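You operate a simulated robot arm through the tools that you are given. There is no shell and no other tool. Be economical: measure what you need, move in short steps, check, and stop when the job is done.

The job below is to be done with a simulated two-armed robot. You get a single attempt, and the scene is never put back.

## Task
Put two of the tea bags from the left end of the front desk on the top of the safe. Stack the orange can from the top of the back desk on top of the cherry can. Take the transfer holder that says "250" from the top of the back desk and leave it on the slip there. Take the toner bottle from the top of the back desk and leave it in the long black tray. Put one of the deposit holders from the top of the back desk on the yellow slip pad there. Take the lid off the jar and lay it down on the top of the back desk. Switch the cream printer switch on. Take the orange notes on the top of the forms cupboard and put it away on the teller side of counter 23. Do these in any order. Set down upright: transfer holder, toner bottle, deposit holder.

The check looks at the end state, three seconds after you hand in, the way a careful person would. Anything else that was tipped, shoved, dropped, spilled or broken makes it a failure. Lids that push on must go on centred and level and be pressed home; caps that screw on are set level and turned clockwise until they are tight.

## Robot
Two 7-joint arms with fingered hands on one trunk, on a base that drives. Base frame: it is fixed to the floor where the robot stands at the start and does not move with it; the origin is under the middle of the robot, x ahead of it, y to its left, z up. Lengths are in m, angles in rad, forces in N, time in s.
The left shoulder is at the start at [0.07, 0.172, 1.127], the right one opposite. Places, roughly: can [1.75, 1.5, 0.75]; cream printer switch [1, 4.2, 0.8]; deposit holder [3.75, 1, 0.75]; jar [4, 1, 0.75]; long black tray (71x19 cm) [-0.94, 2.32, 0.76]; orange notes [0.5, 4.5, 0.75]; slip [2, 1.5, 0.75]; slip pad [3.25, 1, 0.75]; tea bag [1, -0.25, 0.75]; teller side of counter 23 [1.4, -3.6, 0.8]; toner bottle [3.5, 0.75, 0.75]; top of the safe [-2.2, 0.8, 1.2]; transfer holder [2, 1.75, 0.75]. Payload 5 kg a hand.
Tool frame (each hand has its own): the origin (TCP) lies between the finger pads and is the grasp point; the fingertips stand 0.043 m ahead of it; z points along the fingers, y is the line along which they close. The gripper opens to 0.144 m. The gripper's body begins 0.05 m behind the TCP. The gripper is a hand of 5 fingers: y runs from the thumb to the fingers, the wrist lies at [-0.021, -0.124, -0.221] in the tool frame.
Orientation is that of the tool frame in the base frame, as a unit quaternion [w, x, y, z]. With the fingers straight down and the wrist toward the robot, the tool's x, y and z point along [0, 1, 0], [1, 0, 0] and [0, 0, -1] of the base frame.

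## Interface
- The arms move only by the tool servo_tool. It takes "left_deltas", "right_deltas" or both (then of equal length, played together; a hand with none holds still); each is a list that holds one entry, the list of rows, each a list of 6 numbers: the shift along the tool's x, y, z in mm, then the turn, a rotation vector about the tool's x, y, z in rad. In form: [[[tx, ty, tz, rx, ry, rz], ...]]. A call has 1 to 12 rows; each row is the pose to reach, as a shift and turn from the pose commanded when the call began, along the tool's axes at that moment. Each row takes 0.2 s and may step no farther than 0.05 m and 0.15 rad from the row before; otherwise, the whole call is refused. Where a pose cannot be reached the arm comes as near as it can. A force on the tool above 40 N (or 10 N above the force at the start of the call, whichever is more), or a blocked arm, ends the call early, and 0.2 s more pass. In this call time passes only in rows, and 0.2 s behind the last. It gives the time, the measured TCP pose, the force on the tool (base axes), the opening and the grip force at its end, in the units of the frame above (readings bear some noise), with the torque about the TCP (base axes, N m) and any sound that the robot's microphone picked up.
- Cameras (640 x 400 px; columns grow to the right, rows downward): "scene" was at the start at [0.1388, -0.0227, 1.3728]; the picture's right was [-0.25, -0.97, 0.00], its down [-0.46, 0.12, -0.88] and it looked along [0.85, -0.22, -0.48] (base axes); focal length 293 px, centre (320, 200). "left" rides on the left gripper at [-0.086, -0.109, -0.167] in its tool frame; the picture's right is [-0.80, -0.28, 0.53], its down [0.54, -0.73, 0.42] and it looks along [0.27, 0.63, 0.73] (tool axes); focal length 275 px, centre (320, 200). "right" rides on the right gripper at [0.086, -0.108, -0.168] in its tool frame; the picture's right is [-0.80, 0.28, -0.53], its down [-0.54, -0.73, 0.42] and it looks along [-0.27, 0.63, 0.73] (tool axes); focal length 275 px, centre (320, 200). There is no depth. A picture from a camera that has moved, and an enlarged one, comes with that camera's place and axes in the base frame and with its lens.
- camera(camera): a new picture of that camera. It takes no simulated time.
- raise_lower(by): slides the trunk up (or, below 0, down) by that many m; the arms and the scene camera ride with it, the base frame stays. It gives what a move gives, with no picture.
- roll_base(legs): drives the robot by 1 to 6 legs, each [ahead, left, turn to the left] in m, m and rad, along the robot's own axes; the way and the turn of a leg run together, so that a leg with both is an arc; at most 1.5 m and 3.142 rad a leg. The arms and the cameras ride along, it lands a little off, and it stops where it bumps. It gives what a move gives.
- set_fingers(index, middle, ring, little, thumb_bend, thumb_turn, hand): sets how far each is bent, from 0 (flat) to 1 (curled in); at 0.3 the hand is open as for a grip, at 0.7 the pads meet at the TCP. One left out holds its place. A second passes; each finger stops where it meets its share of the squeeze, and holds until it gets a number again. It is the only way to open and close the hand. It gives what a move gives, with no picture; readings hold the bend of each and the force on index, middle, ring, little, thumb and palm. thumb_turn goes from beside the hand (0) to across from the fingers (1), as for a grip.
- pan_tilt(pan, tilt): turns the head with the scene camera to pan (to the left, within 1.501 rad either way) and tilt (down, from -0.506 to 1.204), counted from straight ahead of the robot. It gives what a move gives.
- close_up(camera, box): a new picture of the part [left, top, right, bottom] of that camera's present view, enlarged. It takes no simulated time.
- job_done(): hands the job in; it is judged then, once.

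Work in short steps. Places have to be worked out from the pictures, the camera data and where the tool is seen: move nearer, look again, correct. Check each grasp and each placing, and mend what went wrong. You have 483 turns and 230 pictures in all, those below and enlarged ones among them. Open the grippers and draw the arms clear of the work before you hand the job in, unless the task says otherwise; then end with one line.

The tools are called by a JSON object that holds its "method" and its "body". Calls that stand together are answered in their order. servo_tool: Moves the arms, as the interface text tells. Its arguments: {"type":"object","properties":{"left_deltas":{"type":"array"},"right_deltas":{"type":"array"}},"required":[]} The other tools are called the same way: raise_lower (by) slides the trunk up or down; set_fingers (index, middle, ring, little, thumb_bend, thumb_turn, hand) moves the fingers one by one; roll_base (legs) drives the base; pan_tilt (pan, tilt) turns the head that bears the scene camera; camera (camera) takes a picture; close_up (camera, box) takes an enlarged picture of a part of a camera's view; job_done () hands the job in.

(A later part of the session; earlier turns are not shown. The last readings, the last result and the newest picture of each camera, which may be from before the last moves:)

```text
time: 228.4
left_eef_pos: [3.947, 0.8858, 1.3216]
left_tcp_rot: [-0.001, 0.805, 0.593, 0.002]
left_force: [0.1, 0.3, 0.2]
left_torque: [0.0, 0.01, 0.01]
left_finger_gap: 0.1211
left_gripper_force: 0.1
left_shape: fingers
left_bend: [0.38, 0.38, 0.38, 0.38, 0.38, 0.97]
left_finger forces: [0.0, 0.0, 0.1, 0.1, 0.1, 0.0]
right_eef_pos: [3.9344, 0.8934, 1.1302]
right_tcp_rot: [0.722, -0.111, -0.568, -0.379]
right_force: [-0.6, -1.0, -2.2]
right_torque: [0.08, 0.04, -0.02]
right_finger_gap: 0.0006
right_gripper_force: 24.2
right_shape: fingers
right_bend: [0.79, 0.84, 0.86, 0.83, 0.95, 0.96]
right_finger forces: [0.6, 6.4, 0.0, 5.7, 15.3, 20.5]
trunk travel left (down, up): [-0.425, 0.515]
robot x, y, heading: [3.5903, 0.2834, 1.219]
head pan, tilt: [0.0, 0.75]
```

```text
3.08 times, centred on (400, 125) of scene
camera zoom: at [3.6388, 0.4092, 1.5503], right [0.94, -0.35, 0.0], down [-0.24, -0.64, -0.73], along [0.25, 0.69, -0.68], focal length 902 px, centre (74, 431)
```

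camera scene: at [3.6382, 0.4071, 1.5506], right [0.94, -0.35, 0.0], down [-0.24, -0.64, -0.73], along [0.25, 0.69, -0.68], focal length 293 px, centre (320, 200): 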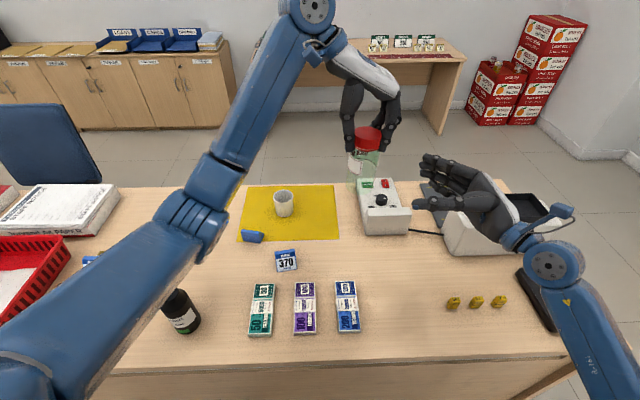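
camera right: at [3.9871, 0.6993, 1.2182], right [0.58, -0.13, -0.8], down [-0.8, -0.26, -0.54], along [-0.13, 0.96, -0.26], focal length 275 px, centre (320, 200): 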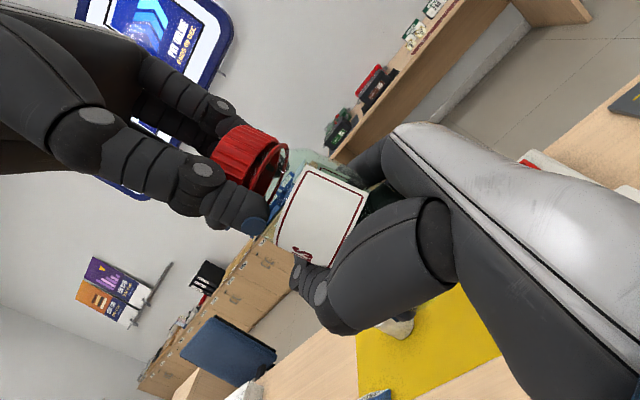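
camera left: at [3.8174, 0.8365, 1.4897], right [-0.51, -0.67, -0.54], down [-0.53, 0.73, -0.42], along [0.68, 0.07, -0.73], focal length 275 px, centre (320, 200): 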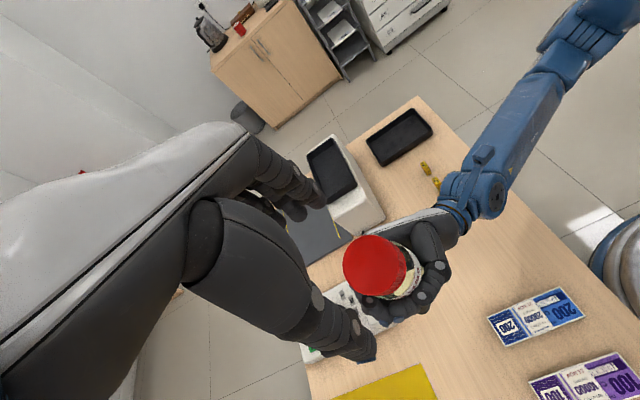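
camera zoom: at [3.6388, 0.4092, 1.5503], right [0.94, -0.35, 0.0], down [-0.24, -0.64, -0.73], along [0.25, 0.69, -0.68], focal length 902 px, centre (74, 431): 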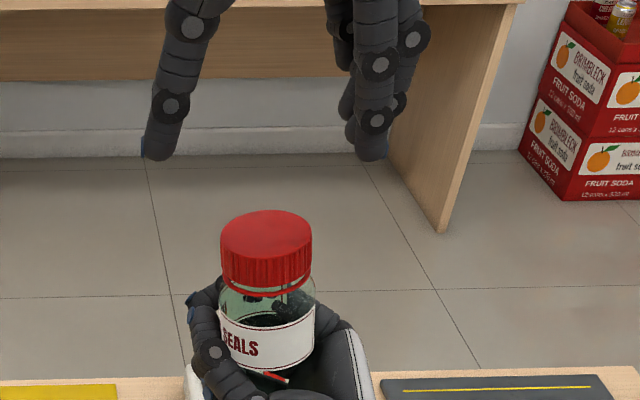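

Upright now; lid top at about (3.943, 0.866, 1.231). Centre the left hand on it, descend to z 1.250, grip.

{"method": "servo_tool", "body": {"left_deltas": [[[-10, 1, 0, 0, 0, 0], [-20, 2, 10, 0, 0, 0], [-20, 2, 40, 0, 0, 0], [-20, 2, 60, 0, 0, 0], [-20, 2, 71, 0, 0, 0]]]}}

{"method": "set_fingers", "body": {"hand": "left", "index": 0.75, "middle": 0.75, "thumb_bend": 0.75}}

{"method": "close_up", "body": {"camera": "scene", "box": [310, 60, 490, 190]}}

```text
time: 229.6
left_eef_pos: [3.942, 0.866, 1.2507]
left_tcp_rot: [-0.001, 0.805, 0.594, 0.002]
left_force: [-0.5, -0.2, -0.2]
left_torque: [-0.05, 0.04, -0.01]
left_finger_gap: 0.1212
left_gripper_force: 0.1
left_shape: fingers
left_bend: [0.38, 0.38, 0.38, 0.38, 0.38, 0.97]
left_finger forces: [0.0, 0.1, 0.0, 0.1, 0.0, 0.0]
right_eef_pos: [3.9318, 0.8921, 1.1299]
right_tcp_rot: [0.721, -0.11, -0.569, -0.379]
right_force: [1.2, 1.5, -2.0]
right_torque: [0.09, 0.07, 0.02]
right_finger_gap: 0.0005
right_gripper_force: 24.2
right_shape: fingers
right_bend: [0.79, 0.84, 0.86, 0.83, 0.95, 0.96]
right_finger forces: [0.6, 6.4, 0.0, 5.7, 15.4, 20.5]
trunk travel left (down, up): [-0.425, 0.515]
robot x, y, heading: [3.5875, 0.2845, 1.222]
head pan, tilt: [0.0, 0.75]
```

```text
time: 230.6
left_eef_pos: [3.9412, 0.868, 1.2498]
left_tcp_rot: [-0.002, 0.805, 0.594, 0.002]
left_force: [5.0, 0.9, -0.3]
left_torque: [-0.03, -0.72, -0.02]
left_finger_gap: 0.0565
left_gripper_force: 19.7
left_shape: fingers
left_bend: [0.52, 0.53, 0.38, 0.38, 0.65, 0.96]
left_finger forces: [9.4, 11.7, 0.1, 0.0, 18.7, 0.0]
right_eef_pos: [3.9327, 0.892, 1.1295]
right_tcp_rot: [0.722, -0.11, -0.568, -0.379]
right_force: [-6.1, -0.8, -1.6]
right_torque: [0.14, 0.12, -0.18]
right_finger_gap: 0.0007
right_gripper_force: 19.3
right_shape: fingers
right_bend: [0.79, 0.84, 0.86, 0.83, 0.95, 0.96]
right_finger forces: [0.1, 6.2, 0.0, 0.0, 16.3, 16.2]
trunk travel left (down, up): [-0.425, 0.515]
robot x, y, heading: [3.5936, 0.2814, 1.213]
head pan, tilt: [0.0, 0.75]
```

```text
3.08 times, centred on (400, 125) of scene
camera zoom: at [3.638, 0.4085, 1.5505], right [0.94, -0.35, 0.0], down [-0.24, -0.64, -0.73], along [0.25, 0.69, -0.68], focal length 902 px, centre (74, 431)
```

zoom: 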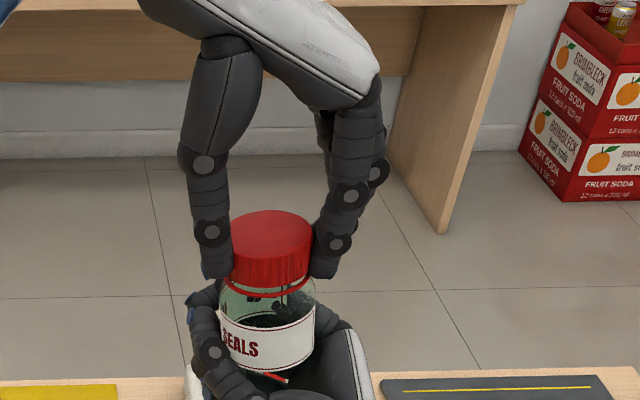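

Good centred grip on the lid only. Shift 5 mm to balance, then twist CCW.

{"method": "servo_tool", "body": {"left_deltas": [[[0, 5, 0, 0, 0, -0.1], [0, 5, 0, 0, 0, -0.25], [0, 5, 0, 0, 0, -0.4], [0, 5, 0, 0, 0, -0.55], [0, 5, 0, 0, 0, -0.7], [0, 5, -1, 0, 0, -0.85], [0, 5, -1, 0, 0, -1.0], [0, 5, -1, 0, 0, -1.15], [0, 5, -1, 0, 0, -1.3], [0, 5, -1, 0, 0, -1.45], [0, 5, -1, 0, 0, -1.55]]]}}

{"method": "close_up", "body": {"camera": "scene", "box": [310, 60, 490, 190]}}

```text
time: 233.0
left_eef_pos: [3.9465, 0.8647, 1.2533]
left_tcp_rot: [0.001, 0.159, 0.987, 0.003]
left_force: [16.3, -10.6, 1.4]
left_torque: [-0.68, -0.55, -1.13]
left_finger_gap: 0.0549
left_gripper_force: 23.3
left_shape: fingers
left_bend: [0.53, 0.53, 0.38, 0.38, 0.66, 0.98]
left_finger forces: [15.1, 10.7, 0.0, 0.1, 20.9, 0.1]
right_eef_pos: [3.933, 0.8927, 1.1303]
right_tcp_rot: [0.722, -0.11, -0.568, -0.379]
right_force: [-15.6, 10.2, -4.9]
right_torque: [-0.39, -1.28, 0.87]
right_finger_gap: 0.0011
right_gripper_force: 42.6
right_shape: fingers
right_bend: [0.79, 0.84, 0.86, 0.84, 0.95, 0.96]
right_finger forces: [3.7, 21.6, 4.6, 9.6, 19.1, 26.2]
trunk travel left (down, up): [-0.425, 0.515]
robot x, y, heading: [3.5906, 0.2831, 1.221]
head pan, tilt: [0.0, 0.75]
```

```text
3.08 times, centred on (400, 125) of scene
camera zoom: at [3.6385, 0.408, 1.5504], right [0.94, -0.35, 0.0], down [-0.24, -0.64, -0.73], along [0.25, 0.69, -0.68], focal length 902 px, centre (74, 431)
```

zoom: 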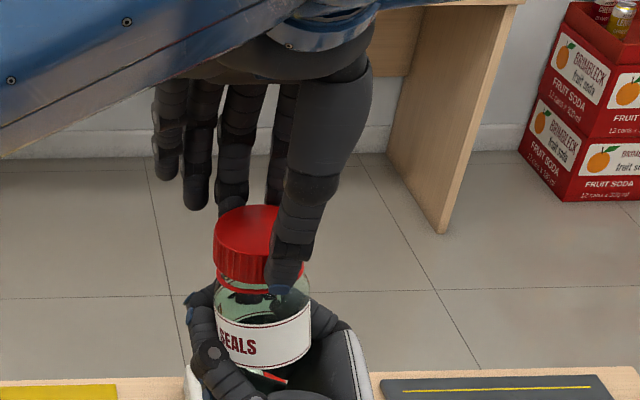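

Jar body stayed put while the hand turned 1.55 rad. Try pulling.

{"method": "servo_tool", "body": {"left_deltas": [[[0, 0, -4, 0, 0, 0], [0, 0, -8, 0, 0, 0], [0, 0, -12, 0, 0, 0], [0, 0, -16, 0, 0, 0]]]}}

{"method": "close_up", "body": {"camera": "right", "box": [120, 60, 400, 290]}}

```text
time: 234.0
left_eef_pos: [3.9449, 0.8661, 1.2679]
left_tcp_rot: [0.0, 0.159, 0.987, 0.003]
left_force: [2.4, -1.5, -0.8]
left_torque: [-0.03, -0.05, -0.03]
left_finger_gap: 0.0558
left_gripper_force: 19.7
left_shape: fingers
left_bend: [0.52, 0.55, 0.38, 0.38, 0.66, 0.95]
left_finger forces: [11.4, 9.7, 0.0, 0.0, 19.0, 0.1]
right_eef_pos: [3.9318, 0.8933, 1.1299]
right_tcp_rot: [0.722, -0.11, -0.568, -0.379]
right_force: [-2.8, 1.0, -1.6]
right_torque: [-0.05, -0.18, -0.01]
right_finger_gap: 0.0011
right_gripper_force: 24.1
right_shape: fingers
right_bend: [0.79, 0.84, 0.86, 0.84, 0.95, 0.96]
right_finger forces: [3.0, 9.5, 0.0, 6.4, 14.3, 15.4]
trunk travel left (down, up): [-0.425, 0.515]
robot x, y, heading: [3.5909, 0.2813, 1.218]
head pan, tilt: [0.0, 0.75]
```

```text
1.74 times, centred on (260, 175) of right
camera zoom: at [3.99, 0.6825, 1.1236], right [0.53, 0.22, -0.82], down [-0.84, -0.02, -0.55], along [-0.14, 0.98, 0.17], focal length 479 px, centre (424, 244)
```

zoom: 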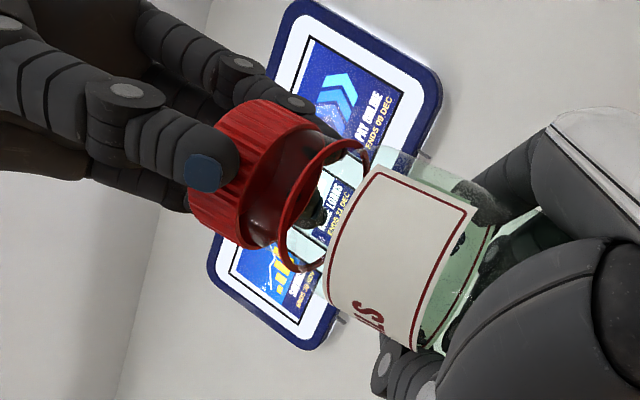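

The lid came free (forces near zero, wide gap). Lift it away.

{"method": "servo_tool", "body": {"left_deltas": [[[0, 0, -15, 0, 0, 0], [0, 0, -40, 0, 0, 0], [0, 0, -80, 0, 0, 0], [0, 0, -110, 0, 0, 0]]]}}

{"method": "camera", "body": {"camera": "scene"}}

```text
time: 235.0
left_eef_pos: [3.9446, 0.8641, 1.3795]
left_tcp_rot: [0.0, 0.16, 0.987, 0.003]
left_force: [0.7, 0.2, -0.7]
left_torque: [0.05, 0.02, -0.01]
left_finger_gap: 0.0557
left_gripper_force: 20.3
left_shape: fingers
left_bend: [0.52, 0.55, 0.38, 0.38, 0.66, 0.95]
left_finger forces: [11.1, 10.8, 0.1, 0.1, 19.0, 0.0]
right_eef_pos: [3.9344, 0.89, 1.1311]
right_tcp_rot: [0.722, -0.11, -0.568, -0.379]
right_force: [0.5, 0.3, -1.8]
right_torque: [0.07, 0.08, 0.02]
right_finger_gap: 0.0011
right_gripper_force: 21.3
right_shape: fingers
right_bend: [0.79, 0.84, 0.86, 0.84, 0.95, 0.96]
right_finger forces: [2.8, 7.2, 0.1, 5.8, 12.1, 13.5]
trunk travel left (down, up): [-0.425, 0.515]
robot x, y, heading: [3.5892, 0.2832, 1.218]
head pan, tilt: [0.0, 0.75]
```

```text
94 pictures are left
camera scene: at [3.6378, 0.4075, 1.5505], right [0.94, -0.35, 0.0], down [-0.24, -0.64, -0.73], along [0.25, 0.69, -0.68], focal length 293 px, centre (320, 200)
```

scene: 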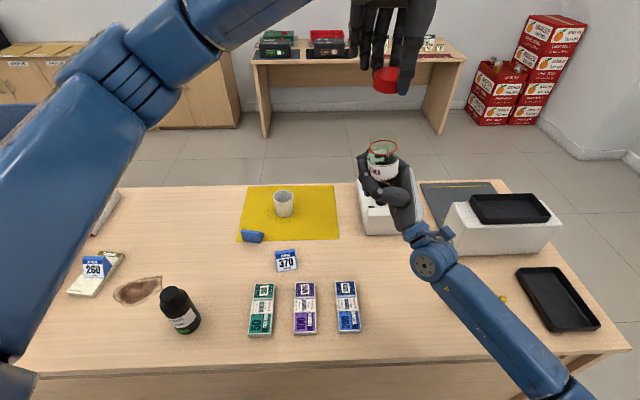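

Lid is off. I carry it to a free desk spot at about (3.51, 1.04), between toner and mat.

{"method": "servo_tool", "body": {"left_deltas": [[[46, 3, 0, 0, 0, 0], [93, 6, 0, 0, 0, 0], [140, 9, 0, 0, 0, 0], [187, 13, 0, 0, 0, 0], [234, 16, 0, 0, 0, 0], [280, 19, 0, 0, 0, 0], [327, 22, 0, 0, 0, 0], [374, 26, 0, 0, 0, 0], [420, 29, 0, 0, 0, 0], [467, 32, 0, 0, 0, 0]]]}}

{"method": "servo_tool", "body": {"left_deltas": [[[0, 0, 46, 0, 0, 0], [0, 0, 92, 0, 0, 0], [0, 0, 138, 0, 0, 0], [0, 0, 184, 0, 0, 0], [0, 0, 230, 0, 0, 0], [0, 0, 276, 0, 0, 0], [0, 0, 322, 0, 0, 0], [0, 0, 368, 0, 0, 0], [0, 0, 414, 0, 0, 0], [0, 0, 460, 0, 0, 0], [0, 0, 505, 0, 0, 0]]]}}

{"method": "camera", "body": {"camera": "left"}}

```text
time: 237.2
left_eef_pos: [3.5094, 1.0425, 1.3767]
left_tcp_rot: [0.001, 0.16, 0.987, 0.002]
left_force: [-0.7, 0.1, -0.9]
left_torque: [-0.05, -0.08, -0.01]
left_finger_gap: 0.0559
left_gripper_force: 20.1
left_shape: fingers
left_bend: [0.52, 0.55, 0.38, 0.38, 0.66, 0.95]
left_finger forces: [10.9, 10.9, 0.0, 0.1, 19.1, 0.0]
right_eef_pos: [3.9303, 0.8917, 1.1318]
right_tcp_rot: [0.721, -0.11, -0.569, -0.379]
right_force: [-1.1, -0.6, -2.5]
right_torque: [0.06, 0.07, -0.04]
right_finger_gap: 0.001
right_gripper_force: 20.5
right_shape: fingers
right_bend: [0.79, 0.84, 0.86, 0.84, 0.95, 0.96]
right_finger forces: [2.8, 7.1, 0.1, 5.7, 12.2, 13.5]
trunk travel left (down, up): [-0.425, 0.515]
robot x, y, heading: [3.5905, 0.2825, 1.215]
head pan, tilt: [0.0, 0.75]
```

```text
time: 239.6
left_eef_pos: [3.5158, 1.0445, 0.8721]
left_tcp_rot: [0.001, 0.16, 0.987, 0.002]
left_force: [-0.7, 0.5, 0.9]
left_torque: [-0.04, 0.0, 0.01]
left_finger_gap: 0.0555
left_gripper_force: 19.7
left_shape: fingers
left_bend: [0.52, 0.55, 0.38, 0.38, 0.66, 0.95]
left_finger forces: [10.7, 10.7, 0.0, 0.0, 18.6, 0.1]
right_eef_pos: [3.9323, 0.8922, 1.13]
right_tcp_rot: [0.721, -0.111, -0.569, -0.379]
right_force: [0.1, -0.5, -3.1]
right_torque: [0.04, 0.09, 0.01]
right_finger_gap: 0.001
right_gripper_force: 20.6
right_shape: fingers
right_bend: [0.79, 0.84, 0.86, 0.84, 0.95, 0.96]
right_finger forces: [2.9, 7.1, 0.0, 5.7, 12.1, 13.4]
trunk travel left (down, up): [-0.425, 0.515]
robot x, y, heading: [3.5948, 0.281, 1.22]
head pan, tilt: [0.0, 0.75]
```

```text
93 pictures are left
camera left: at [3.5621, 0.9154, 1.0403], right [0.67, -0.52, -0.53], down [-0.74, -0.52, -0.43], along [-0.05, 0.68, -0.73], focal length 275 px, centre (320, 200)
```

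left: 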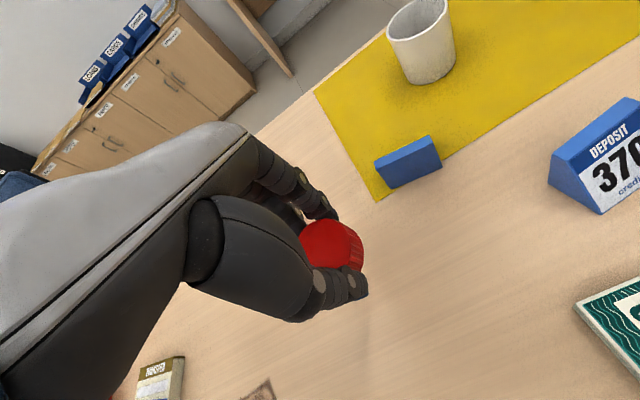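

Clear area. Lower to contact.

{"method": "servo_tool", "body": {"left_deltas": [[[0, 0, 25, 0, 0, 0], [0, 0, 50, 0, 0, 0], [0, 0, 60, 0, 0, 0], [0, 0, 66, 0, 0, 0], [0, 0, 70, 0, 0, 0], [0, 0, 74, 0, 0, 0], [0, 0, 78, 0, 0, 0]]]}}

{"method": "camera", "body": {"camera": "left"}}

```text
time: 241.2
left_eef_pos: [3.5139, 1.0444, 0.7992]
left_tcp_rot: [0.001, 0.161, 0.987, 0.007]
left_force: [-0.4, 1.3, 20.5]
left_torque: [0.92, 0.04, 0.04]
left_finger_gap: 0.0556
left_gripper_force: 31.7
left_shape: fingers
left_bend: [0.52, 0.54, 0.38, 0.38, 0.66, 0.95]
left_finger forces: [10.2, 32.7, 0.1, 0.0, 20.0, 0.0]
right_eef_pos: [3.9328, 0.8895, 1.131]
right_tcp_rot: [0.722, -0.109, -0.568, -0.38]
right_force: [0.9, 0.9, -3.2]
right_torque: [0.06, 0.06, 0.0]
right_finger_gap: 0.0011
right_gripper_force: 20.2
right_shape: fingers
right_bend: [0.79, 0.84, 0.86, 0.84, 0.95, 0.96]
right_finger forces: [2.9, 7.1, 0.0, 5.7, 12.1, 13.4]
trunk travel left (down, up): [-0.425, 0.515]
robot x, y, heading: [3.5915, 0.2834, 1.22]
head pan, tilt: [0.0, 0.75]
```

```text
92 pictures are left
camera left: at [3.562, 0.9134, 0.9658], right [0.67, -0.51, -0.54], down [-0.74, -0.51, -0.43], along [-0.05, 0.69, -0.72], focal length 275 px, centre (320, 200)
```

left: 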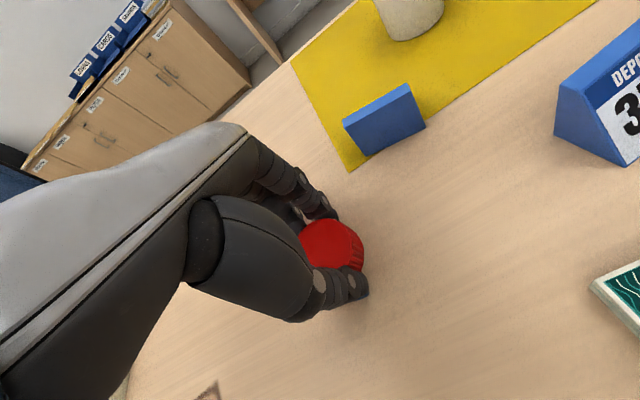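

Contact. Ease up, open and rise well clear.

{"method": "servo_tool", "body": {"left_deltas": [[[0, 0, -4, 0, 0, 0]]]}}

{"method": "set_fingers", "body": {"hand": "left", "index": 0.42, "middle": 0.42, "thumb_bend": 0.42}}

{"method": "servo_tool", "body": {"left_deltas": [[[0, 0, -15, 0, 0, 0], [0, 0, -45, 0, 0, 0], [0, 0, -90, 0, 0, 0], [0, 0, -135, 0, 0, 0], [0, 0, -180, 0, 0, 0], [0, 0, -225, 0, 0, 0], [0, 0, -270, 0, 0, 0], [0, 0, -315, 0, 0, 0], [0, 0, -360, 0, 0, 0], [0, 0, -405, 0, 0, 0], [0, 0, -450, 0, 0, 0], [0, 0, -490, 0, 0, 0]]]}}

{"method": "camera", "body": {"camera": "scene"}}

```text
time: 241.6
left_eef_pos: [3.5132, 1.0444, 0.7993]
left_tcp_rot: [0.001, 0.16, 0.987, 0.002]
left_force: [1.2, 2.8, 13.4]
left_torque: [0.67, -0.03, -0.03]
left_finger_gap: 0.0549
left_gripper_force: 26.1
left_shape: fingers
left_bend: [0.52, 0.54, 0.38, 0.38, 0.66, 0.95]
left_finger forces: [11.1, 23.0, 0.0, 0.0, 18.3, 0.0]
right_eef_pos: [3.9322, 0.8914, 1.1305]
right_tcp_rot: [0.722, -0.11, -0.568, -0.379]
right_force: [-0.1, 0.5, -1.8]
right_torque: [0.08, 0.06, 0.02]
right_finger_gap: 0.0008
right_gripper_force: 20.5
right_shape: fingers
right_bend: [0.79, 0.84, 0.86, 0.84, 0.95, 0.96]
right_finger forces: [2.8, 7.0, 0.0, 5.8, 12.1, 13.3]
trunk travel left (down, up): [-0.425, 0.515]
robot x, y, heading: [3.5961, 0.2797, 1.224]
head pan, tilt: [0.0, 0.75]
```

```text
time: 242.6
left_eef_pos: [3.5141, 1.0443, 0.7983]
left_tcp_rot: [-0.001, 0.16, 0.987, 0.002]
left_force: [-0.3, -1.5, 2.8]
left_torque: [0.05, -0.01, 0.04]
left_finger_gap: 0.1071
left_gripper_force: 1.2
left_shape: fingers
left_bend: [0.42, 0.42, 0.38, 0.38, 0.42, 0.97]
left_finger forces: [0.1, 2.0, 0.1, 0.1, 0.0, 0.1]
right_eef_pos: [3.9318, 0.892, 1.1309]
right_tcp_rot: [0.722, -0.109, -0.568, -0.38]
right_force: [-0.3, -0.4, -2.1]
right_torque: [0.09, 0.08, 0.01]
right_finger_gap: 0.0008
right_gripper_force: 20.2
right_shape: fingers
right_bend: [0.79, 0.84, 0.86, 0.84, 0.95, 0.96]
right_finger forces: [2.8, 7.1, 0.0, 5.7, 12.0, 13.4]
trunk travel left (down, up): [-0.425, 0.515]
robot x, y, heading: [3.5936, 0.2832, 1.223]
head pan, tilt: [0.0, 0.75]
```

```text
time: 245.2
left_eef_pos: [3.5127, 1.0415, 1.2888]
left_tcp_rot: [0.0, 0.16, 0.987, 0.001]
left_force: [-0.7, 0.5, 0.1]
left_torque: [0.0, 0.02, -0.02]
left_finger_gap: 0.1068
left_gripper_force: 0.0
left_shape: fingers
left_bend: [0.42, 0.42, 0.38, 0.38, 0.42, 0.97]
left_finger forces: [0.0, 0.0, 0.0, 0.1, 0.0, 0.0]
right_eef_pos: [3.9318, 0.8906, 1.1307]
right_tcp_rot: [0.723, -0.11, -0.568, -0.378]
right_force: [0.3, -0.1, -2.6]
right_torque: [0.05, 0.11, -0.01]
right_finger_gap: 0.0008
right_gripper_force: 20.4
right_shape: fingers
right_bend: [0.79, 0.84, 0.86, 0.84, 0.95, 0.96]
right_finger forces: [2.8, 7.0, 0.0, 5.7, 12.1, 13.3]
trunk travel left (down, up): [-0.425, 0.515]
robot x, y, heading: [3.5907, 0.2835, 1.218]
head pan, tilt: [0.0, 0.75]
```

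```text
91 pictures are left
camera scene: at [3.6375, 0.4072, 1.5505], right [0.94, -0.35, 0.0], down [-0.24, -0.64, -0.73], along [0.25, 0.69, -0.68], focal length 293 px, centre (320, 200)
```

scene: 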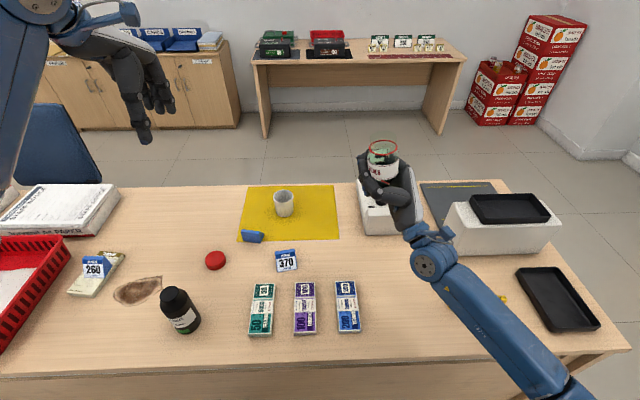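

Lid lies on the desk. Now the left hand goes back to take the open jar by its neck from above.

{"method": "servo_tool", "body": {"left_deltas": [[[-20, 0, -40, 0, 0, 0], [-66, -4, -50, 0, 0, 0], [-113, -8, -50, 0, 0, 0], [-160, -11, -50, 0, 0, 0], [-207, -14, -50, 0, 0, 0], [-254, -17, -50, 0, 0, 0], [-300, -20, -50, 0, 0, 0], [-347, -23, -50, 0, 0, 0], [-394, -26, -50, 0, 0, 0], [-440, -29, -50, 0, 0, 0], [-464, -31, -50, 0, 0, 0]]]}}

{"method": "camera", "body": {"camera": "left"}}

{"method": "close_up", "body": {"camera": "scene", "box": [310, 60, 490, 190]}}

```text
time: 247.6
left_eef_pos: [3.9456, 0.8675, 1.3404]
left_tcp_rot: [0.0, 0.159, 0.987, 0.001]
left_force: [0.9, -0.3, 0.0]
left_torque: [0.01, -0.01, 0.0]
left_finger_gap: 0.1071
left_gripper_force: 0.0
left_shape: fingers
left_bend: [0.42, 0.42, 0.38, 0.38, 0.42, 0.98]
left_finger forces: [0.1, 0.0, 0.0, 0.1, 0.0, 0.1]
right_eef_pos: [3.9319, 0.8912, 1.1298]
right_tcp_rot: [0.722, -0.11, -0.568, -0.379]
right_force: [0.5, 0.0, -2.6]
right_torque: [0.08, 0.04, 0.0]
right_finger_gap: 0.0009
right_gripper_force: 20.4
right_shape: fingers
right_bend: [0.79, 0.84, 0.86, 0.84, 0.95, 0.96]
right_finger forces: [2.8, 7.1, 0.0, 5.5, 12.0, 13.1]
trunk travel left (down, up): [-0.425, 0.515]
robot x, y, heading: [3.589, 0.287, 1.22]
head pan, tilt: [0.0, 0.75]
```

```text
90 pictures are left
camera left: at [3.9928, 0.7366, 1.5069], right [0.67, -0.52, -0.54], down [-0.74, -0.52, -0.43], along [-0.06, 0.68, -0.73], focal length 275 px, centre (320, 200)
```

left: 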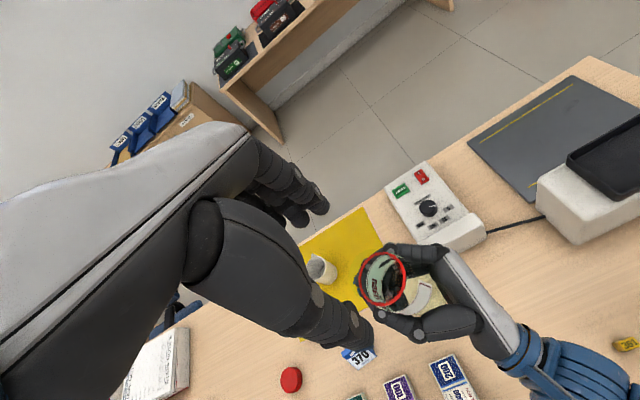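

```text
3.08 times, centred on (400, 125) of scene
camera zoom: at [3.6388, 0.4081, 1.5505], right [0.94, -0.35, 0.0], down [-0.24, -0.64, -0.73], along [0.25, 0.69, -0.68], focal length 902 px, centre (74, 431)
```

zoom: 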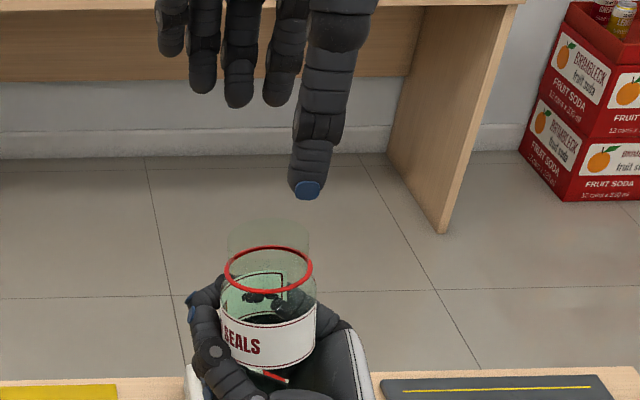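

Neck centre about (3.955, 0.868), rim z≈1.233. Descend around it to z 1.235 and grip.

{"method": "servo_tool", "body": {"left_deltas": [[[-5, 2, 20, 0, 0, 0], [-9, 3, 50, 0, 0, 0], [-9, 3, 80, 0, 0, 0], [-9, 3, 105, 0, 0, 0]]]}}

{"method": "set_fingers", "body": {"hand": "left", "index": 0.75, "middle": 0.75, "thumb_bend": 0.75}}

{"method": "close_up", "body": {"camera": "scene", "box": [310, 60, 490, 190]}}

{"method": "camera", "body": {"camera": "left"}}

```text
time: 248.6
left_eef_pos: [3.9528, 0.8679, 1.2338]
left_tcp_rot: [0.0, 0.159, 0.987, 0.002]
left_force: [0.2, -0.2, -0.3]
left_torque: [0.0, 0.0, 0.01]
left_finger_gap: 0.1069
left_gripper_force: 0.0
left_shape: fingers
left_bend: [0.42, 0.42, 0.38, 0.38, 0.42, 0.98]
left_finger forces: [0.0, 0.0, 0.0, 0.1, 0.0, 0.0]
right_eef_pos: [3.9331, 0.8926, 1.1297]
right_tcp_rot: [0.723, -0.109, -0.568, -0.378]
right_force: [0.7, 0.9, -1.9]
right_torque: [0.06, 0.05, -0.01]
right_finger_gap: 0.0008
right_gripper_force: 20.6
right_shape: fingers
right_bend: [0.79, 0.84, 0.86, 0.84, 0.95, 0.96]
right_finger forces: [2.9, 7.0, 0.1, 5.6, 12.1, 13.1]
trunk travel left (down, up): [-0.425, 0.515]
robot x, y, heading: [3.5932, 0.2836, 1.22]
head pan, tilt: [0.0, 0.75]
```

```text
time: 249.6
left_eef_pos: [3.9528, 0.868, 1.2339]
left_tcp_rot: [0.001, 0.16, 0.987, 0.002]
left_force: [1.5, 3.9, 1.2]
left_torque: [0.29, -0.06, -0.19]
left_finger_gap: 0.0575
left_gripper_force: 14.9
left_shape: fingers
left_bend: [0.55, 0.59, 0.38, 0.38, 0.59, 0.97]
left_finger forces: [8.9, 7.8, 0.1, 0.0, 13.7, 0.1]
right_eef_pos: [3.9337, 0.8924, 1.1296]
right_tcp_rot: [0.722, -0.11, -0.569, -0.379]
right_force: [-1.5, -3.5, -4.4]
right_torque: [0.24, 0.04, 0.04]
right_finger_gap: 0.0006
right_gripper_force: 15.8
right_shape: fingers
right_bend: [0.79, 0.84, 0.86, 0.84, 0.95, 0.96]
right_finger forces: [0.8, 4.7, 0.0, 0.0, 13.3, 13.1]
trunk travel left (down, up): [-0.425, 0.515]
robot x, y, heading: [3.5914, 0.2829, 1.219]
head pan, tilt: [0.0, 0.75]
```

```text
3.08 times, centred on (400, 125) of scene
camera zoom: at [3.6381, 0.4085, 1.5504], right [0.94, -0.35, 0.0], down [-0.24, -0.64, -0.73], along [0.25, 0.69, -0.68], focal length 902 px, centre (74, 431)
```

zoom: 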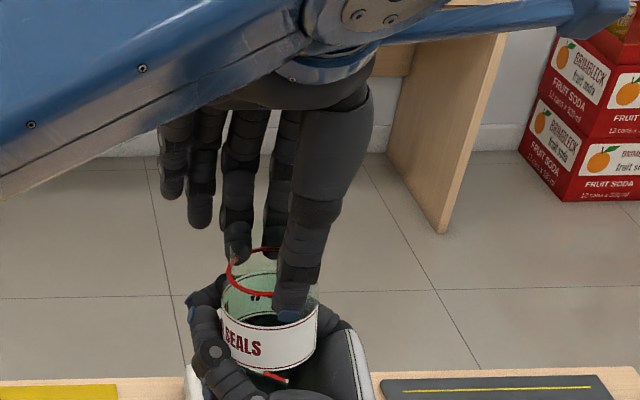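

```text
87 pictures are left
camera left: at [4.0012, 0.7372, 1.4019], right [0.67, -0.52, -0.54], down [-0.74, -0.52, -0.43], along [-0.06, 0.68, -0.73], focal length 275 px, centre (320, 200)
```

left: 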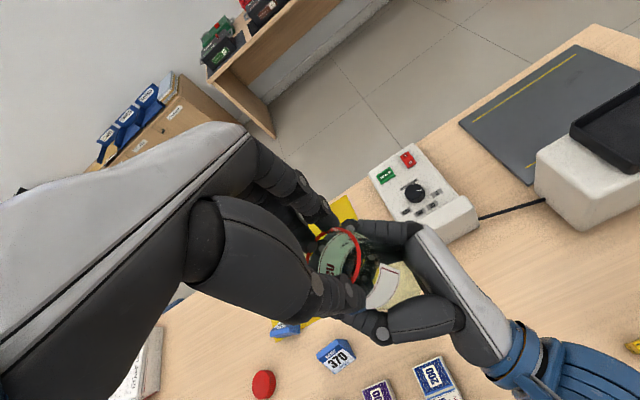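

The left holds the neck (57 mm). Now open the right hand.

{"method": "set_fingers", "body": {"hand": "right", "index": 0.3, "middle": 0.3, "ring": 0.3, "little": 0.3, "thumb_bend": 0.3}}

{"method": "close_up", "body": {"camera": "scene", "box": [310, 60, 490, 190]}}

```text
time: 250.6
left_eef_pos: [3.954, 0.8692, 1.2324]
left_tcp_rot: [0.001, 0.16, 0.987, 0.002]
left_force: [0.3, -0.3, 0.1]
left_torque: [0.0, 0.03, -0.01]
left_finger_gap: 0.0568
left_gripper_force: 13.1
left_shape: fingers
left_bend: [0.56, 0.6, 0.38, 0.38, 0.6, 0.96]
left_finger forces: [6.3, 6.5, 0.1, 0.0, 13.5, 0.0]
right_eef_pos: [3.9332, 0.8917, 1.1301]
right_tcp_rot: [0.722, -0.11, -0.568, -0.379]
right_force: [0.9, 1.2, -0.5]
right_torque: [0.01, 0.0, -0.02]
right_finger_gap: 0.1491
right_gripper_force: 0.0
right_shape: fingers
right_bend: [0.3, 0.3, 0.3, 0.3, 0.3, 0.97]
right_finger forces: [0.0, 0.0, 0.0, 0.0, 0.0, 0.1]
trunk travel left (down, up): [-0.425, 0.515]
robot x, y, heading: [3.5922, 0.2865, 1.216]
head pan, tilt: [0.0, 0.75]
```

```text
3.08 times, centred on (400, 125) of scene
camera zoom: at [3.638, 0.4085, 1.5505], right [0.94, -0.35, 0.0], down [-0.24, -0.64, -0.73], along [0.25, 0.69, -0.68], focal length 902 px, centre (74, 431)
```

zoom: 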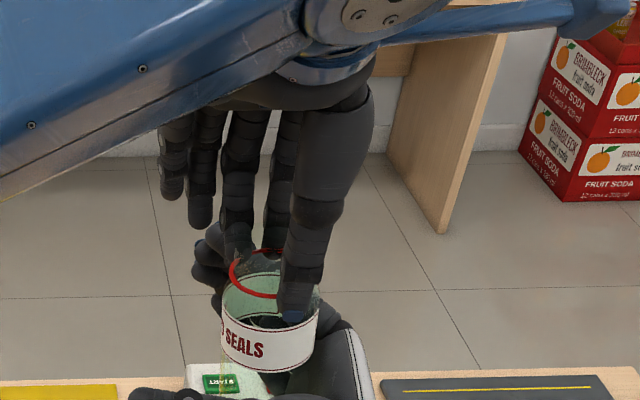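

Raise the left slightly to see that the jar comes with it.

{"method": "servo_tool", "body": {"left_deltas": [[[0, 0, -6, 0, 0, 0], [0, 0, -12, 0, 0, 0]]]}}

{"method": "close_up", "body": {"camera": "scene", "box": [310, 60, 490, 190]}}

```text
time: 251.2
left_eef_pos: [3.9539, 0.8666, 1.2458]
left_tcp_rot: [0.0, 0.16, 0.987, 0.002]
left_force: [-0.6, 0.3, -3.0]
left_torque: [0.0, 0.04, 0.01]
left_finger_gap: 0.057
left_gripper_force: 13.6
left_shape: fingers
left_bend: [0.56, 0.6, 0.38, 0.38, 0.6, 0.96]
left_finger forces: [6.4, 6.4, 0.0, 0.0, 13.5, 0.1]
right_eef_pos: [3.9327, 0.8913, 1.1301]
right_tcp_rot: [0.722, -0.11, -0.568, -0.379]
right_force: [0.1, -0.9, 0.8]
right_torque: [0.0, 0.01, 0.0]
right_finger_gap: 0.1492
right_gripper_force: 0.0
right_shape: fingers
right_bend: [0.3, 0.3, 0.3, 0.3, 0.3, 0.97]
right_finger forces: [0.0, 0.0, 0.1, 0.0, 0.0, 0.0]
trunk travel left (down, up): [-0.425, 0.515]
robot x, y, heading: [3.5931, 0.2815, 1.213]
head pan, tilt: [0.0, 0.75]
```

```text
3.08 times, centred on (400, 125) of scene
camera zoom: at [3.6381, 0.4084, 1.5504], right [0.94, -0.35, 0.0], down [-0.24, -0.64, -0.73], along [0.25, 0.69, -0.68], focal length 902 px, centre (74, 431)
```

zoom: 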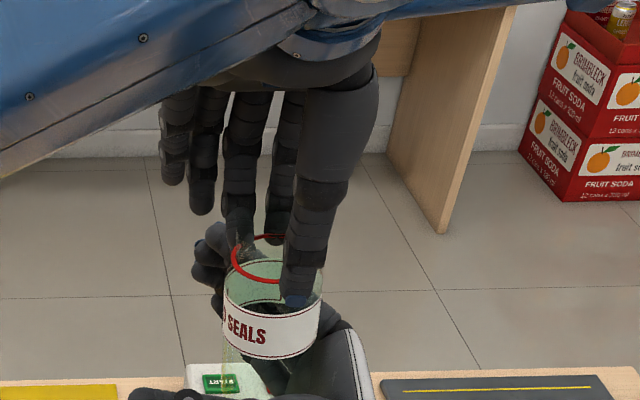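

Jar hangs from the left hand. Retract the right hand.

{"method": "servo_tool", "body": {"right_deltas": [[[0, 0, -40, 0, 0, 0], [0, 0, -80, 0, 0, 0], [0, 0, -120, 0, 0, 0], [0, 0, -160, 0, 0, 0], [0, 0, -200, 0, 0, 0]]]}}

{"method": "camera", "body": {"camera": "scene"}}

{"method": "camera", "body": {"camera": "right"}}

```text
time: 252.4
left_eef_pos: [3.954, 0.867, 1.2451]
left_tcp_rot: [0.001, 0.16, 0.987, 0.002]
left_force: [-0.2, -0.2, -2.7]
left_torque: [0.04, 0.03, 0.0]
left_finger_gap: 0.057
left_gripper_force: 12.9
left_shape: fingers
left_bend: [0.56, 0.6, 0.38, 0.38, 0.6, 0.96]
left_finger forces: [6.4, 6.4, 0.0, 0.0, 13.5, 0.0]
right_eef_pos: [4.0806, 0.7729, 1.0645]
right_tcp_rot: [0.722, -0.109, -0.568, -0.379]
right_force: [-0.9, -0.1, -0.1]
right_torque: [-0.02, 0.03, 0.02]
right_finger_gap: 0.1492
right_gripper_force: 0.1
right_shape: fingers
right_bend: [0.3, 0.3, 0.3, 0.3, 0.3, 0.97]
right_finger forces: [0.0, 0.0, 0.1, 0.0, 0.1, 0.0]
trunk travel left (down, up): [-0.425, 0.515]
robot x, y, heading: [3.5895, 0.2795, 1.219]
head pan, tilt: [0.0, 0.75]
```

```text
84 pictures are left
camera scene: at [3.6388, 0.4076, 1.5505], right [0.94, -0.35, 0.0], down [-0.24, -0.64, -0.73], along [0.25, 0.69, -0.68], focal length 293 px, centre (320, 200)
```

scene: 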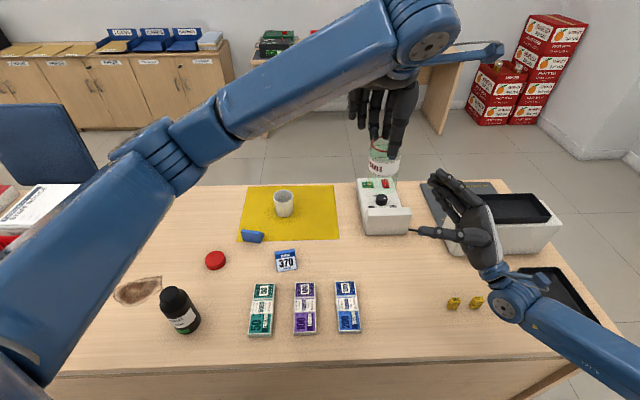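

```text
83 pictures are left
camera right: at [4.1381, 0.5634, 1.0582], right [0.53, 0.22, -0.82], down [-0.84, -0.02, -0.55], along [-0.14, 0.98, 0.17], focal length 275 px, centre (320, 200)
```

right: 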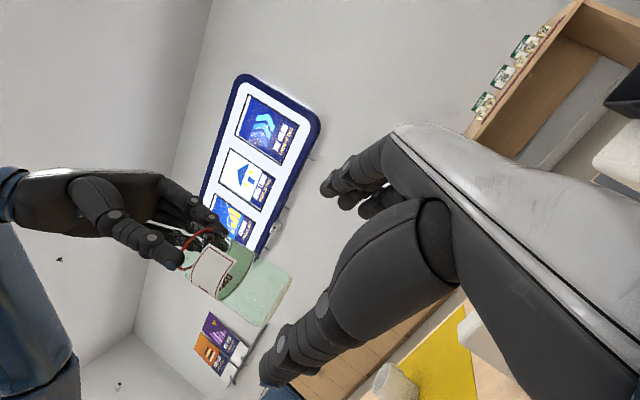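

Carry the jar back above its place on the mat and lower to just above.

{"method": "servo_tool", "body": {"left_deltas": [[[22, 37, 0, 0, 0, 0], [43, 73, 0, 0, 0, 0], [65, 110, 0, 0, 0, 0], [87, 146, 0, 0, 0, 0], [108, 183, 0, 0, 0, 0], [130, 219, 0, 0, 0, 0], [130, 219, 45, 0, 0, 0], [130, 219, 90, 0, 0, 0], [130, 219, 135, 0, 0, 0], [130, 219, 180, 0, 0, 0], [130, 219, 225, 0, 0, 0], [130, 219, 270, 0, 0, 0]]]}}

{"method": "camera", "body": {"camera": "left"}}

{"method": "close_up", "body": {"camera": "scene", "box": [230, 120, 430, 260]}}

```text
time: 255.0
left_eef_pos: [3.8973, 1.1173, 0.9781]
left_tcp_rot: [0.0, 0.16, 0.987, 0.002]
left_force: [0.7, 0.0, -1.0]
left_torque: [-0.02, 0.06, 0.0]
left_finger_gap: 0.0564
left_gripper_force: 12.3
left_shape: fingers
left_bend: [0.56, 0.6, 0.38, 0.38, 0.6, 0.96]
left_finger forces: [6.6, 6.6, 0.0, 0.0, 12.8, 0.1]
right_eef_pos: [4.0806, 0.7739, 1.0636]
right_tcp_rot: [0.722, -0.11, -0.568, -0.379]
right_force: [0.3, 0.0, 0.6]
right_torque: [0.01, -0.03, 0.03]
right_finger_gap: 0.149
right_gripper_force: 0.1
right_shape: fingers
right_bend: [0.3, 0.3, 0.3, 0.3, 0.3, 0.97]
right_finger forces: [0.1, 0.0, 0.1, 0.0, 0.0, 0.0]
trunk travel left (down, up): [-0.425, 0.515]
robot x, y, heading: [3.5898, 0.2841, 1.22]
head pan, tilt: [0.0, 0.75]
```

```text
82 pictures are left
camera left: at [3.9466, 0.9869, 1.1451], right [0.67, -0.52, -0.54], down [-0.74, -0.52, -0.43], along [-0.05, 0.68, -0.73], focal length 275 px, centre (320, 200)
```

left: 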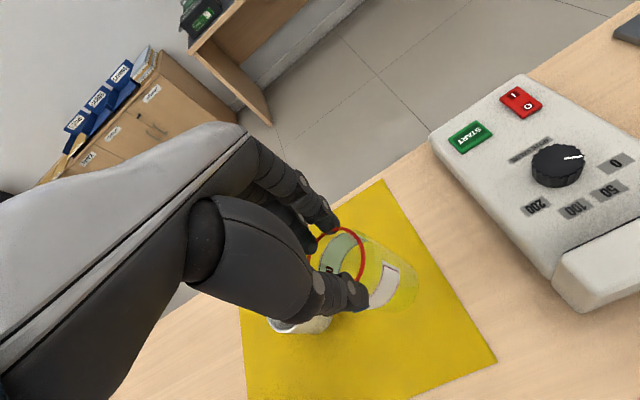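

```text
2.86 times, centred on (330, 190) of scene
camera zoom: at [3.6385, 0.4093, 1.5504], right [0.94, -0.35, 0.0], down [-0.24, -0.64, -0.73], along [0.25, 0.69, -0.68], focal length 838 px, centre (291, 229)
```

zoom: 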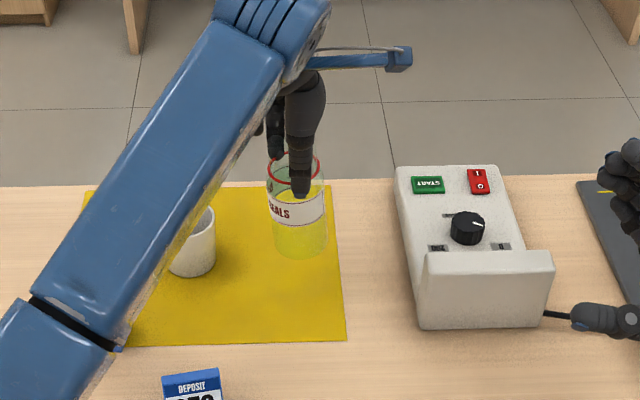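

Jar hangs nearly vertical over its spot. Shift 8 mm ahead and lower to contact.

{"method": "servo_tool", "body": {"left_deltas": [[[0, 8, 25, 0, 0, 0], [0, 8, 50, 0, 0, 0], [0, 8, 65, 0, 0, 0], [0, 8, 72, 0, 0, 0], [0, 8, 77, 0, 0, 0], [0, 8, 81, 0, 0, 0], [0, 8, 85, 0, 0, 0], [0, 8, 89, 0, 0, 0], [0, 8, 93, 0, 0, 0]]]}}

{"method": "close_up", "body": {"camera": "scene", "box": [230, 120, 430, 260]}}

```text
time: 256.6
left_eef_pos: [3.9046, 1.1266, 0.9022]
left_tcp_rot: [0.004, 0.161, 0.987, 0.009]
left_force: [-1.3, -5.4, 22.4]
left_torque: [-0.71, -0.02, -0.02]
left_finger_gap: 0.0609
left_gripper_force: 21.6
left_shape: fingers
left_bend: [0.55, 0.6, 0.38, 0.38, 0.6, 0.95]
left_finger forces: [8.8, 8.7, 0.0, 0.0, 25.5, 0.0]
right_eef_pos: [4.08, 0.7718, 1.0644]
right_tcp_rot: [0.722, -0.109, -0.568, -0.38]
right_force: [0.2, 0.5, -0.9]
right_torque: [0.04, 0.0, 0.01]
right_finger_gap: 0.149
right_gripper_force: 0.2
right_shape: fingers
right_bend: [0.3, 0.3, 0.3, 0.3, 0.3, 0.97]
right_finger forces: [0.0, 0.0, 0.1, 0.1, 0.1, 0.0]
trunk travel left (down, up): [-0.425, 0.515]
robot x, y, heading: [3.5935, 0.2841, 1.22]
head pan, tilt: [0.0, 0.75]
stopped in row 7 (left hand): the force on the tool passed its limit at 46 N (the readings are from after the stop); the commanded pose is now the measured one
```

```text
2.86 times, centred on (330, 190) of scene
camera zoom: at [3.6372, 0.407, 1.5503], right [0.94, -0.35, 0.0], down [-0.24, -0.64, -0.73], along [0.25, 0.69, -0.68], focal length 838 px, centre (291, 229)
```

zoom: 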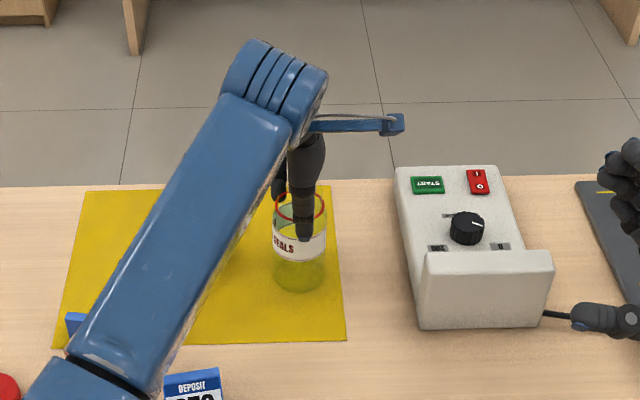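

Jar is down and upright. Ease, open, rise.

{"method": "servo_tool", "body": {"left_deltas": [[[0, 0, -2.5, 0, 0, 0]]]}}

{"method": "set_fingers", "body": {"hand": "left", "index": 0.42, "middle": 0.42, "thumb_bend": 0.42}}

{"method": "servo_tool", "body": {"left_deltas": [[[0, 0, -15, 0, 0, 0], [0, 0, -45, 0, 0, 0], [0, 0, -90, 0, 0, 0], [0, 0, -135, 0, 0, 0], [0, 0, -180, 0, 0, 0], [0, 0, -225, 0, 0, 0], [0, 0, -270, 0, 0, 0]]]}}

{"method": "camera", "body": {"camera": "scene"}}

```text
time: 257.0
left_eef_pos: [3.9049, 1.125, 0.9027]
left_tcp_rot: [0.002, 0.16, 0.987, 0.007]
left_force: [1.5, 0.2, 18.6]
left_torque: [-0.28, -0.19, 0.03]
left_finger_gap: 0.061
left_gripper_force: 20.6
left_shape: fingers
left_bend: [0.54, 0.6, 0.38, 0.38, 0.6, 0.95]
left_finger forces: [10.6, 9.2, 0.1, 0.0, 21.1, 0.0]
right_eef_pos: [4.0804, 0.7718, 1.0662]
right_tcp_rot: [0.722, -0.109, -0.568, -0.38]
right_force: [-1.0, -0.3, -0.8]
right_torque: [-0.02, 0.01, 0.0]
right_finger_gap: 0.1493
right_gripper_force: 0.0
right_shape: fingers
right_bend: [0.3, 0.3, 0.3, 0.3, 0.3, 0.97]
right_finger forces: [0.0, 0.0, 0.0, 0.0, 0.1, 0.0]
trunk travel left (down, up): [-0.425, 0.515]
robot x, y, heading: [3.5902, 0.278, 1.219]
head pan, tilt: [0.0, 0.75]
```

```text
time: 258.0
left_eef_pos: [3.9035, 1.1266, 0.9]
left_tcp_rot: [0.001, 0.16, 0.987, 0.006]
left_force: [0.2, 0.9, -0.1]
left_torque: [-0.01, 0.03, -0.01]
left_finger_gap: 0.1069
left_gripper_force: 0.1
left_shape: fingers
left_bend: [0.42, 0.42, 0.38, 0.38, 0.42, 0.97]
left_finger forces: [0.0, 0.0, 0.0, 0.0, 0.0, 0.1]
right_eef_pos: [4.0813, 0.7733, 1.0635]
right_tcp_rot: [0.722, -0.11, -0.568, -0.38]
right_force: [-0.6, -1.2, 0.3]
right_torque: [0.01, 0.02, 0.03]
right_finger_gap: 0.1494
right_gripper_force: 0.1
right_shape: fingers
right_bend: [0.3, 0.3, 0.3, 0.3, 0.3, 0.97]
right_finger forces: [0.0, 0.1, 0.0, 0.0, 0.0, 0.0]
trunk travel left (down, up): [-0.425, 0.515]
robot x, y, heading: [3.5897, 0.2859, 1.218]
head pan, tilt: [0.0, 0.75]
```

```text
time: 259.6
left_eef_pos: [3.9001, 1.1222, 1.1706]
left_tcp_rot: [0.001, 0.16, 0.987, 0.005]
left_force: [0.1, -1.4, -1.0]
left_torque: [0.02, -0.04, -0.02]
left_finger_gap: 0.1069
left_gripper_force: 0.1
left_shape: fingers
left_bend: [0.42, 0.42, 0.38, 0.38, 0.42, 0.97]
left_finger forces: [0.1, 0.1, 0.0, 0.0, 0.1, 0.1]
right_eef_pos: [4.0799, 0.7732, 1.0648]
right_tcp_rot: [0.722, -0.11, -0.568, -0.379]
right_force: [-0.9, 0.0, 0.4]
right_torque: [-0.03, -0.03, 0.0]
right_finger_gap: 0.1491
right_gripper_force: 0.1
right_shape: fingers
right_bend: [0.3, 0.3, 0.3, 0.3, 0.3, 0.97]
right_finger forces: [0.0, 0.0, 0.1, 0.1, 0.0, 0.0]
trunk travel left (down, up): [-0.425, 0.515]
robot x, y, heading: [3.5908, 0.2841, 1.216]
head pan, tilt: [0.0, 0.75]
```

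```text
79 pictures are left
camera scene: at [3.6381, 0.4071, 1.5505], right [0.94, -0.35, 0.0], down [-0.24, -0.64, -0.73], along [0.25, 0.69, -0.68], focal length 293 px, centre (320, 200)
```

scene: 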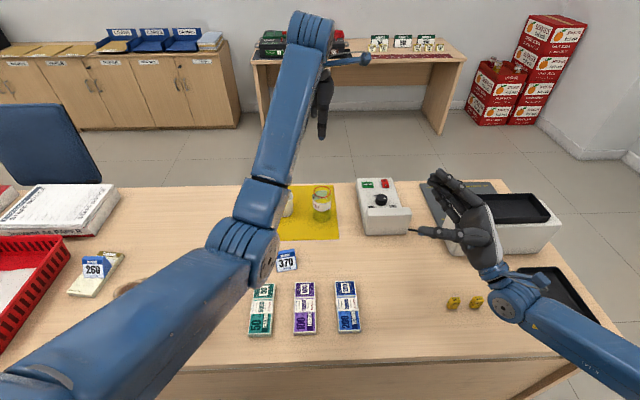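

Jar stands open on the mat. Now return the right hand to the downward pose while raising it.

{"method": "servo_tool", "body": {"right_deltas": [[[8, 2, 3, 0.044, -0.14, -0.001], [16, 5, 6, 0.088, -0.28, -0.003], [24, 7, 9, 0.132, -0.42, -0.004], [32, 10, 12, 0.176, -0.56, -0.006], [40, 12, 15, 0.22, -0.7, -0.007], [48, 14, 18, 0.264, -0.84, -0.008], [56, 17, 21, 0.308, -0.98, -0.01], [64, 19, 24, 0.352, -1.12, -0.011], [72, 22, 27, 0.396, -1.26, -0.012], [80, 24, 30, 0.44, -1.4, -0.014], [88, 26, 33, 0.484, -1.54, -0.015], [96, 29, 36, 0.528, -1.68, -0.017]]]}}

{"method": "roll_base", "body": {"legs": [[-0.1, 0, 0], [0, 0.6, 0]]}}

```text
time: 262.2
left_eef_pos: [3.901, 1.124, 1.1693]
left_tcp_rot: [0.003, 0.16, 0.987, 0.005]
left_force: [-0.3, 0.8, -0.1]
left_torque: [-0.02, -0.05, 0.01]
left_finger_gap: 0.107
left_gripper_force: 0.0
left_shape: fingers
left_bend: [0.42, 0.42, 0.38, 0.38, 0.42, 0.97]
left_finger forces: [0.1, 0.0, 0.0, 0.0, 0.1, 0.0]
right_eef_pos: [4.0789, 0.7738, 1.1706]
right_tcp_rot: [-0.062, 0.178, 0.981, 0.034]
right_force: [-0.3, -0.1, 0.1]
right_torque: [-0.04, -0.03, 0.01]
right_finger_gap: 0.1492
right_gripper_force: 0.0
right_shape: fingers
right_bend: [0.3, 0.3, 0.3, 0.3, 0.3, 0.97]
right_finger forces: [0.0, 0.1, 0.0, 0.0, 0.0, 0.0]
trunk travel left (down, up): [-0.425, 0.515]
robot x, y, heading: [3.5912, 0.284, 1.214]
head pan, tilt: [0.0, 0.75]
```

```text
time: 266.3
left_eef_pos: [3.3041, 1.2352, 1.1695]
left_tcp_rot: [0.002, 0.159, 0.987, 0.005]
left_force: [0.3, 0.2, 0.2]
left_torque: [0.01, 0.01, 0.0]
left_finger_gap: 0.107
left_gripper_force: 0.0
left_shape: fingers
left_bend: [0.42, 0.42, 0.38, 0.38, 0.42, 0.97]
left_finger forces: [0.0, 0.0, 0.1, 0.0, 0.1, 0.1]
right_eef_pos: [3.483, 0.8865, 1.1708]
right_tcp_rot: [-0.064, 0.176, 0.982, 0.035]
right_force: [-0.8, 0.1, -0.3]
right_torque: [0.0, -0.03, 0.03]
right_finger_gap: 0.1494
right_gripper_force: 0.0
right_shape: fingers
right_bend: [0.3, 0.3, 0.3, 0.3, 0.3, 0.97]
right_finger forces: [0.1, 0.0, 0.0, 0.1, 0.0, 0.0]
trunk travel left (down, up): [-0.425, 0.515]
robot x, y, heading: [2.9971, 0.3978, 1.218]
head pan, tilt: [0.0, 0.75]
```

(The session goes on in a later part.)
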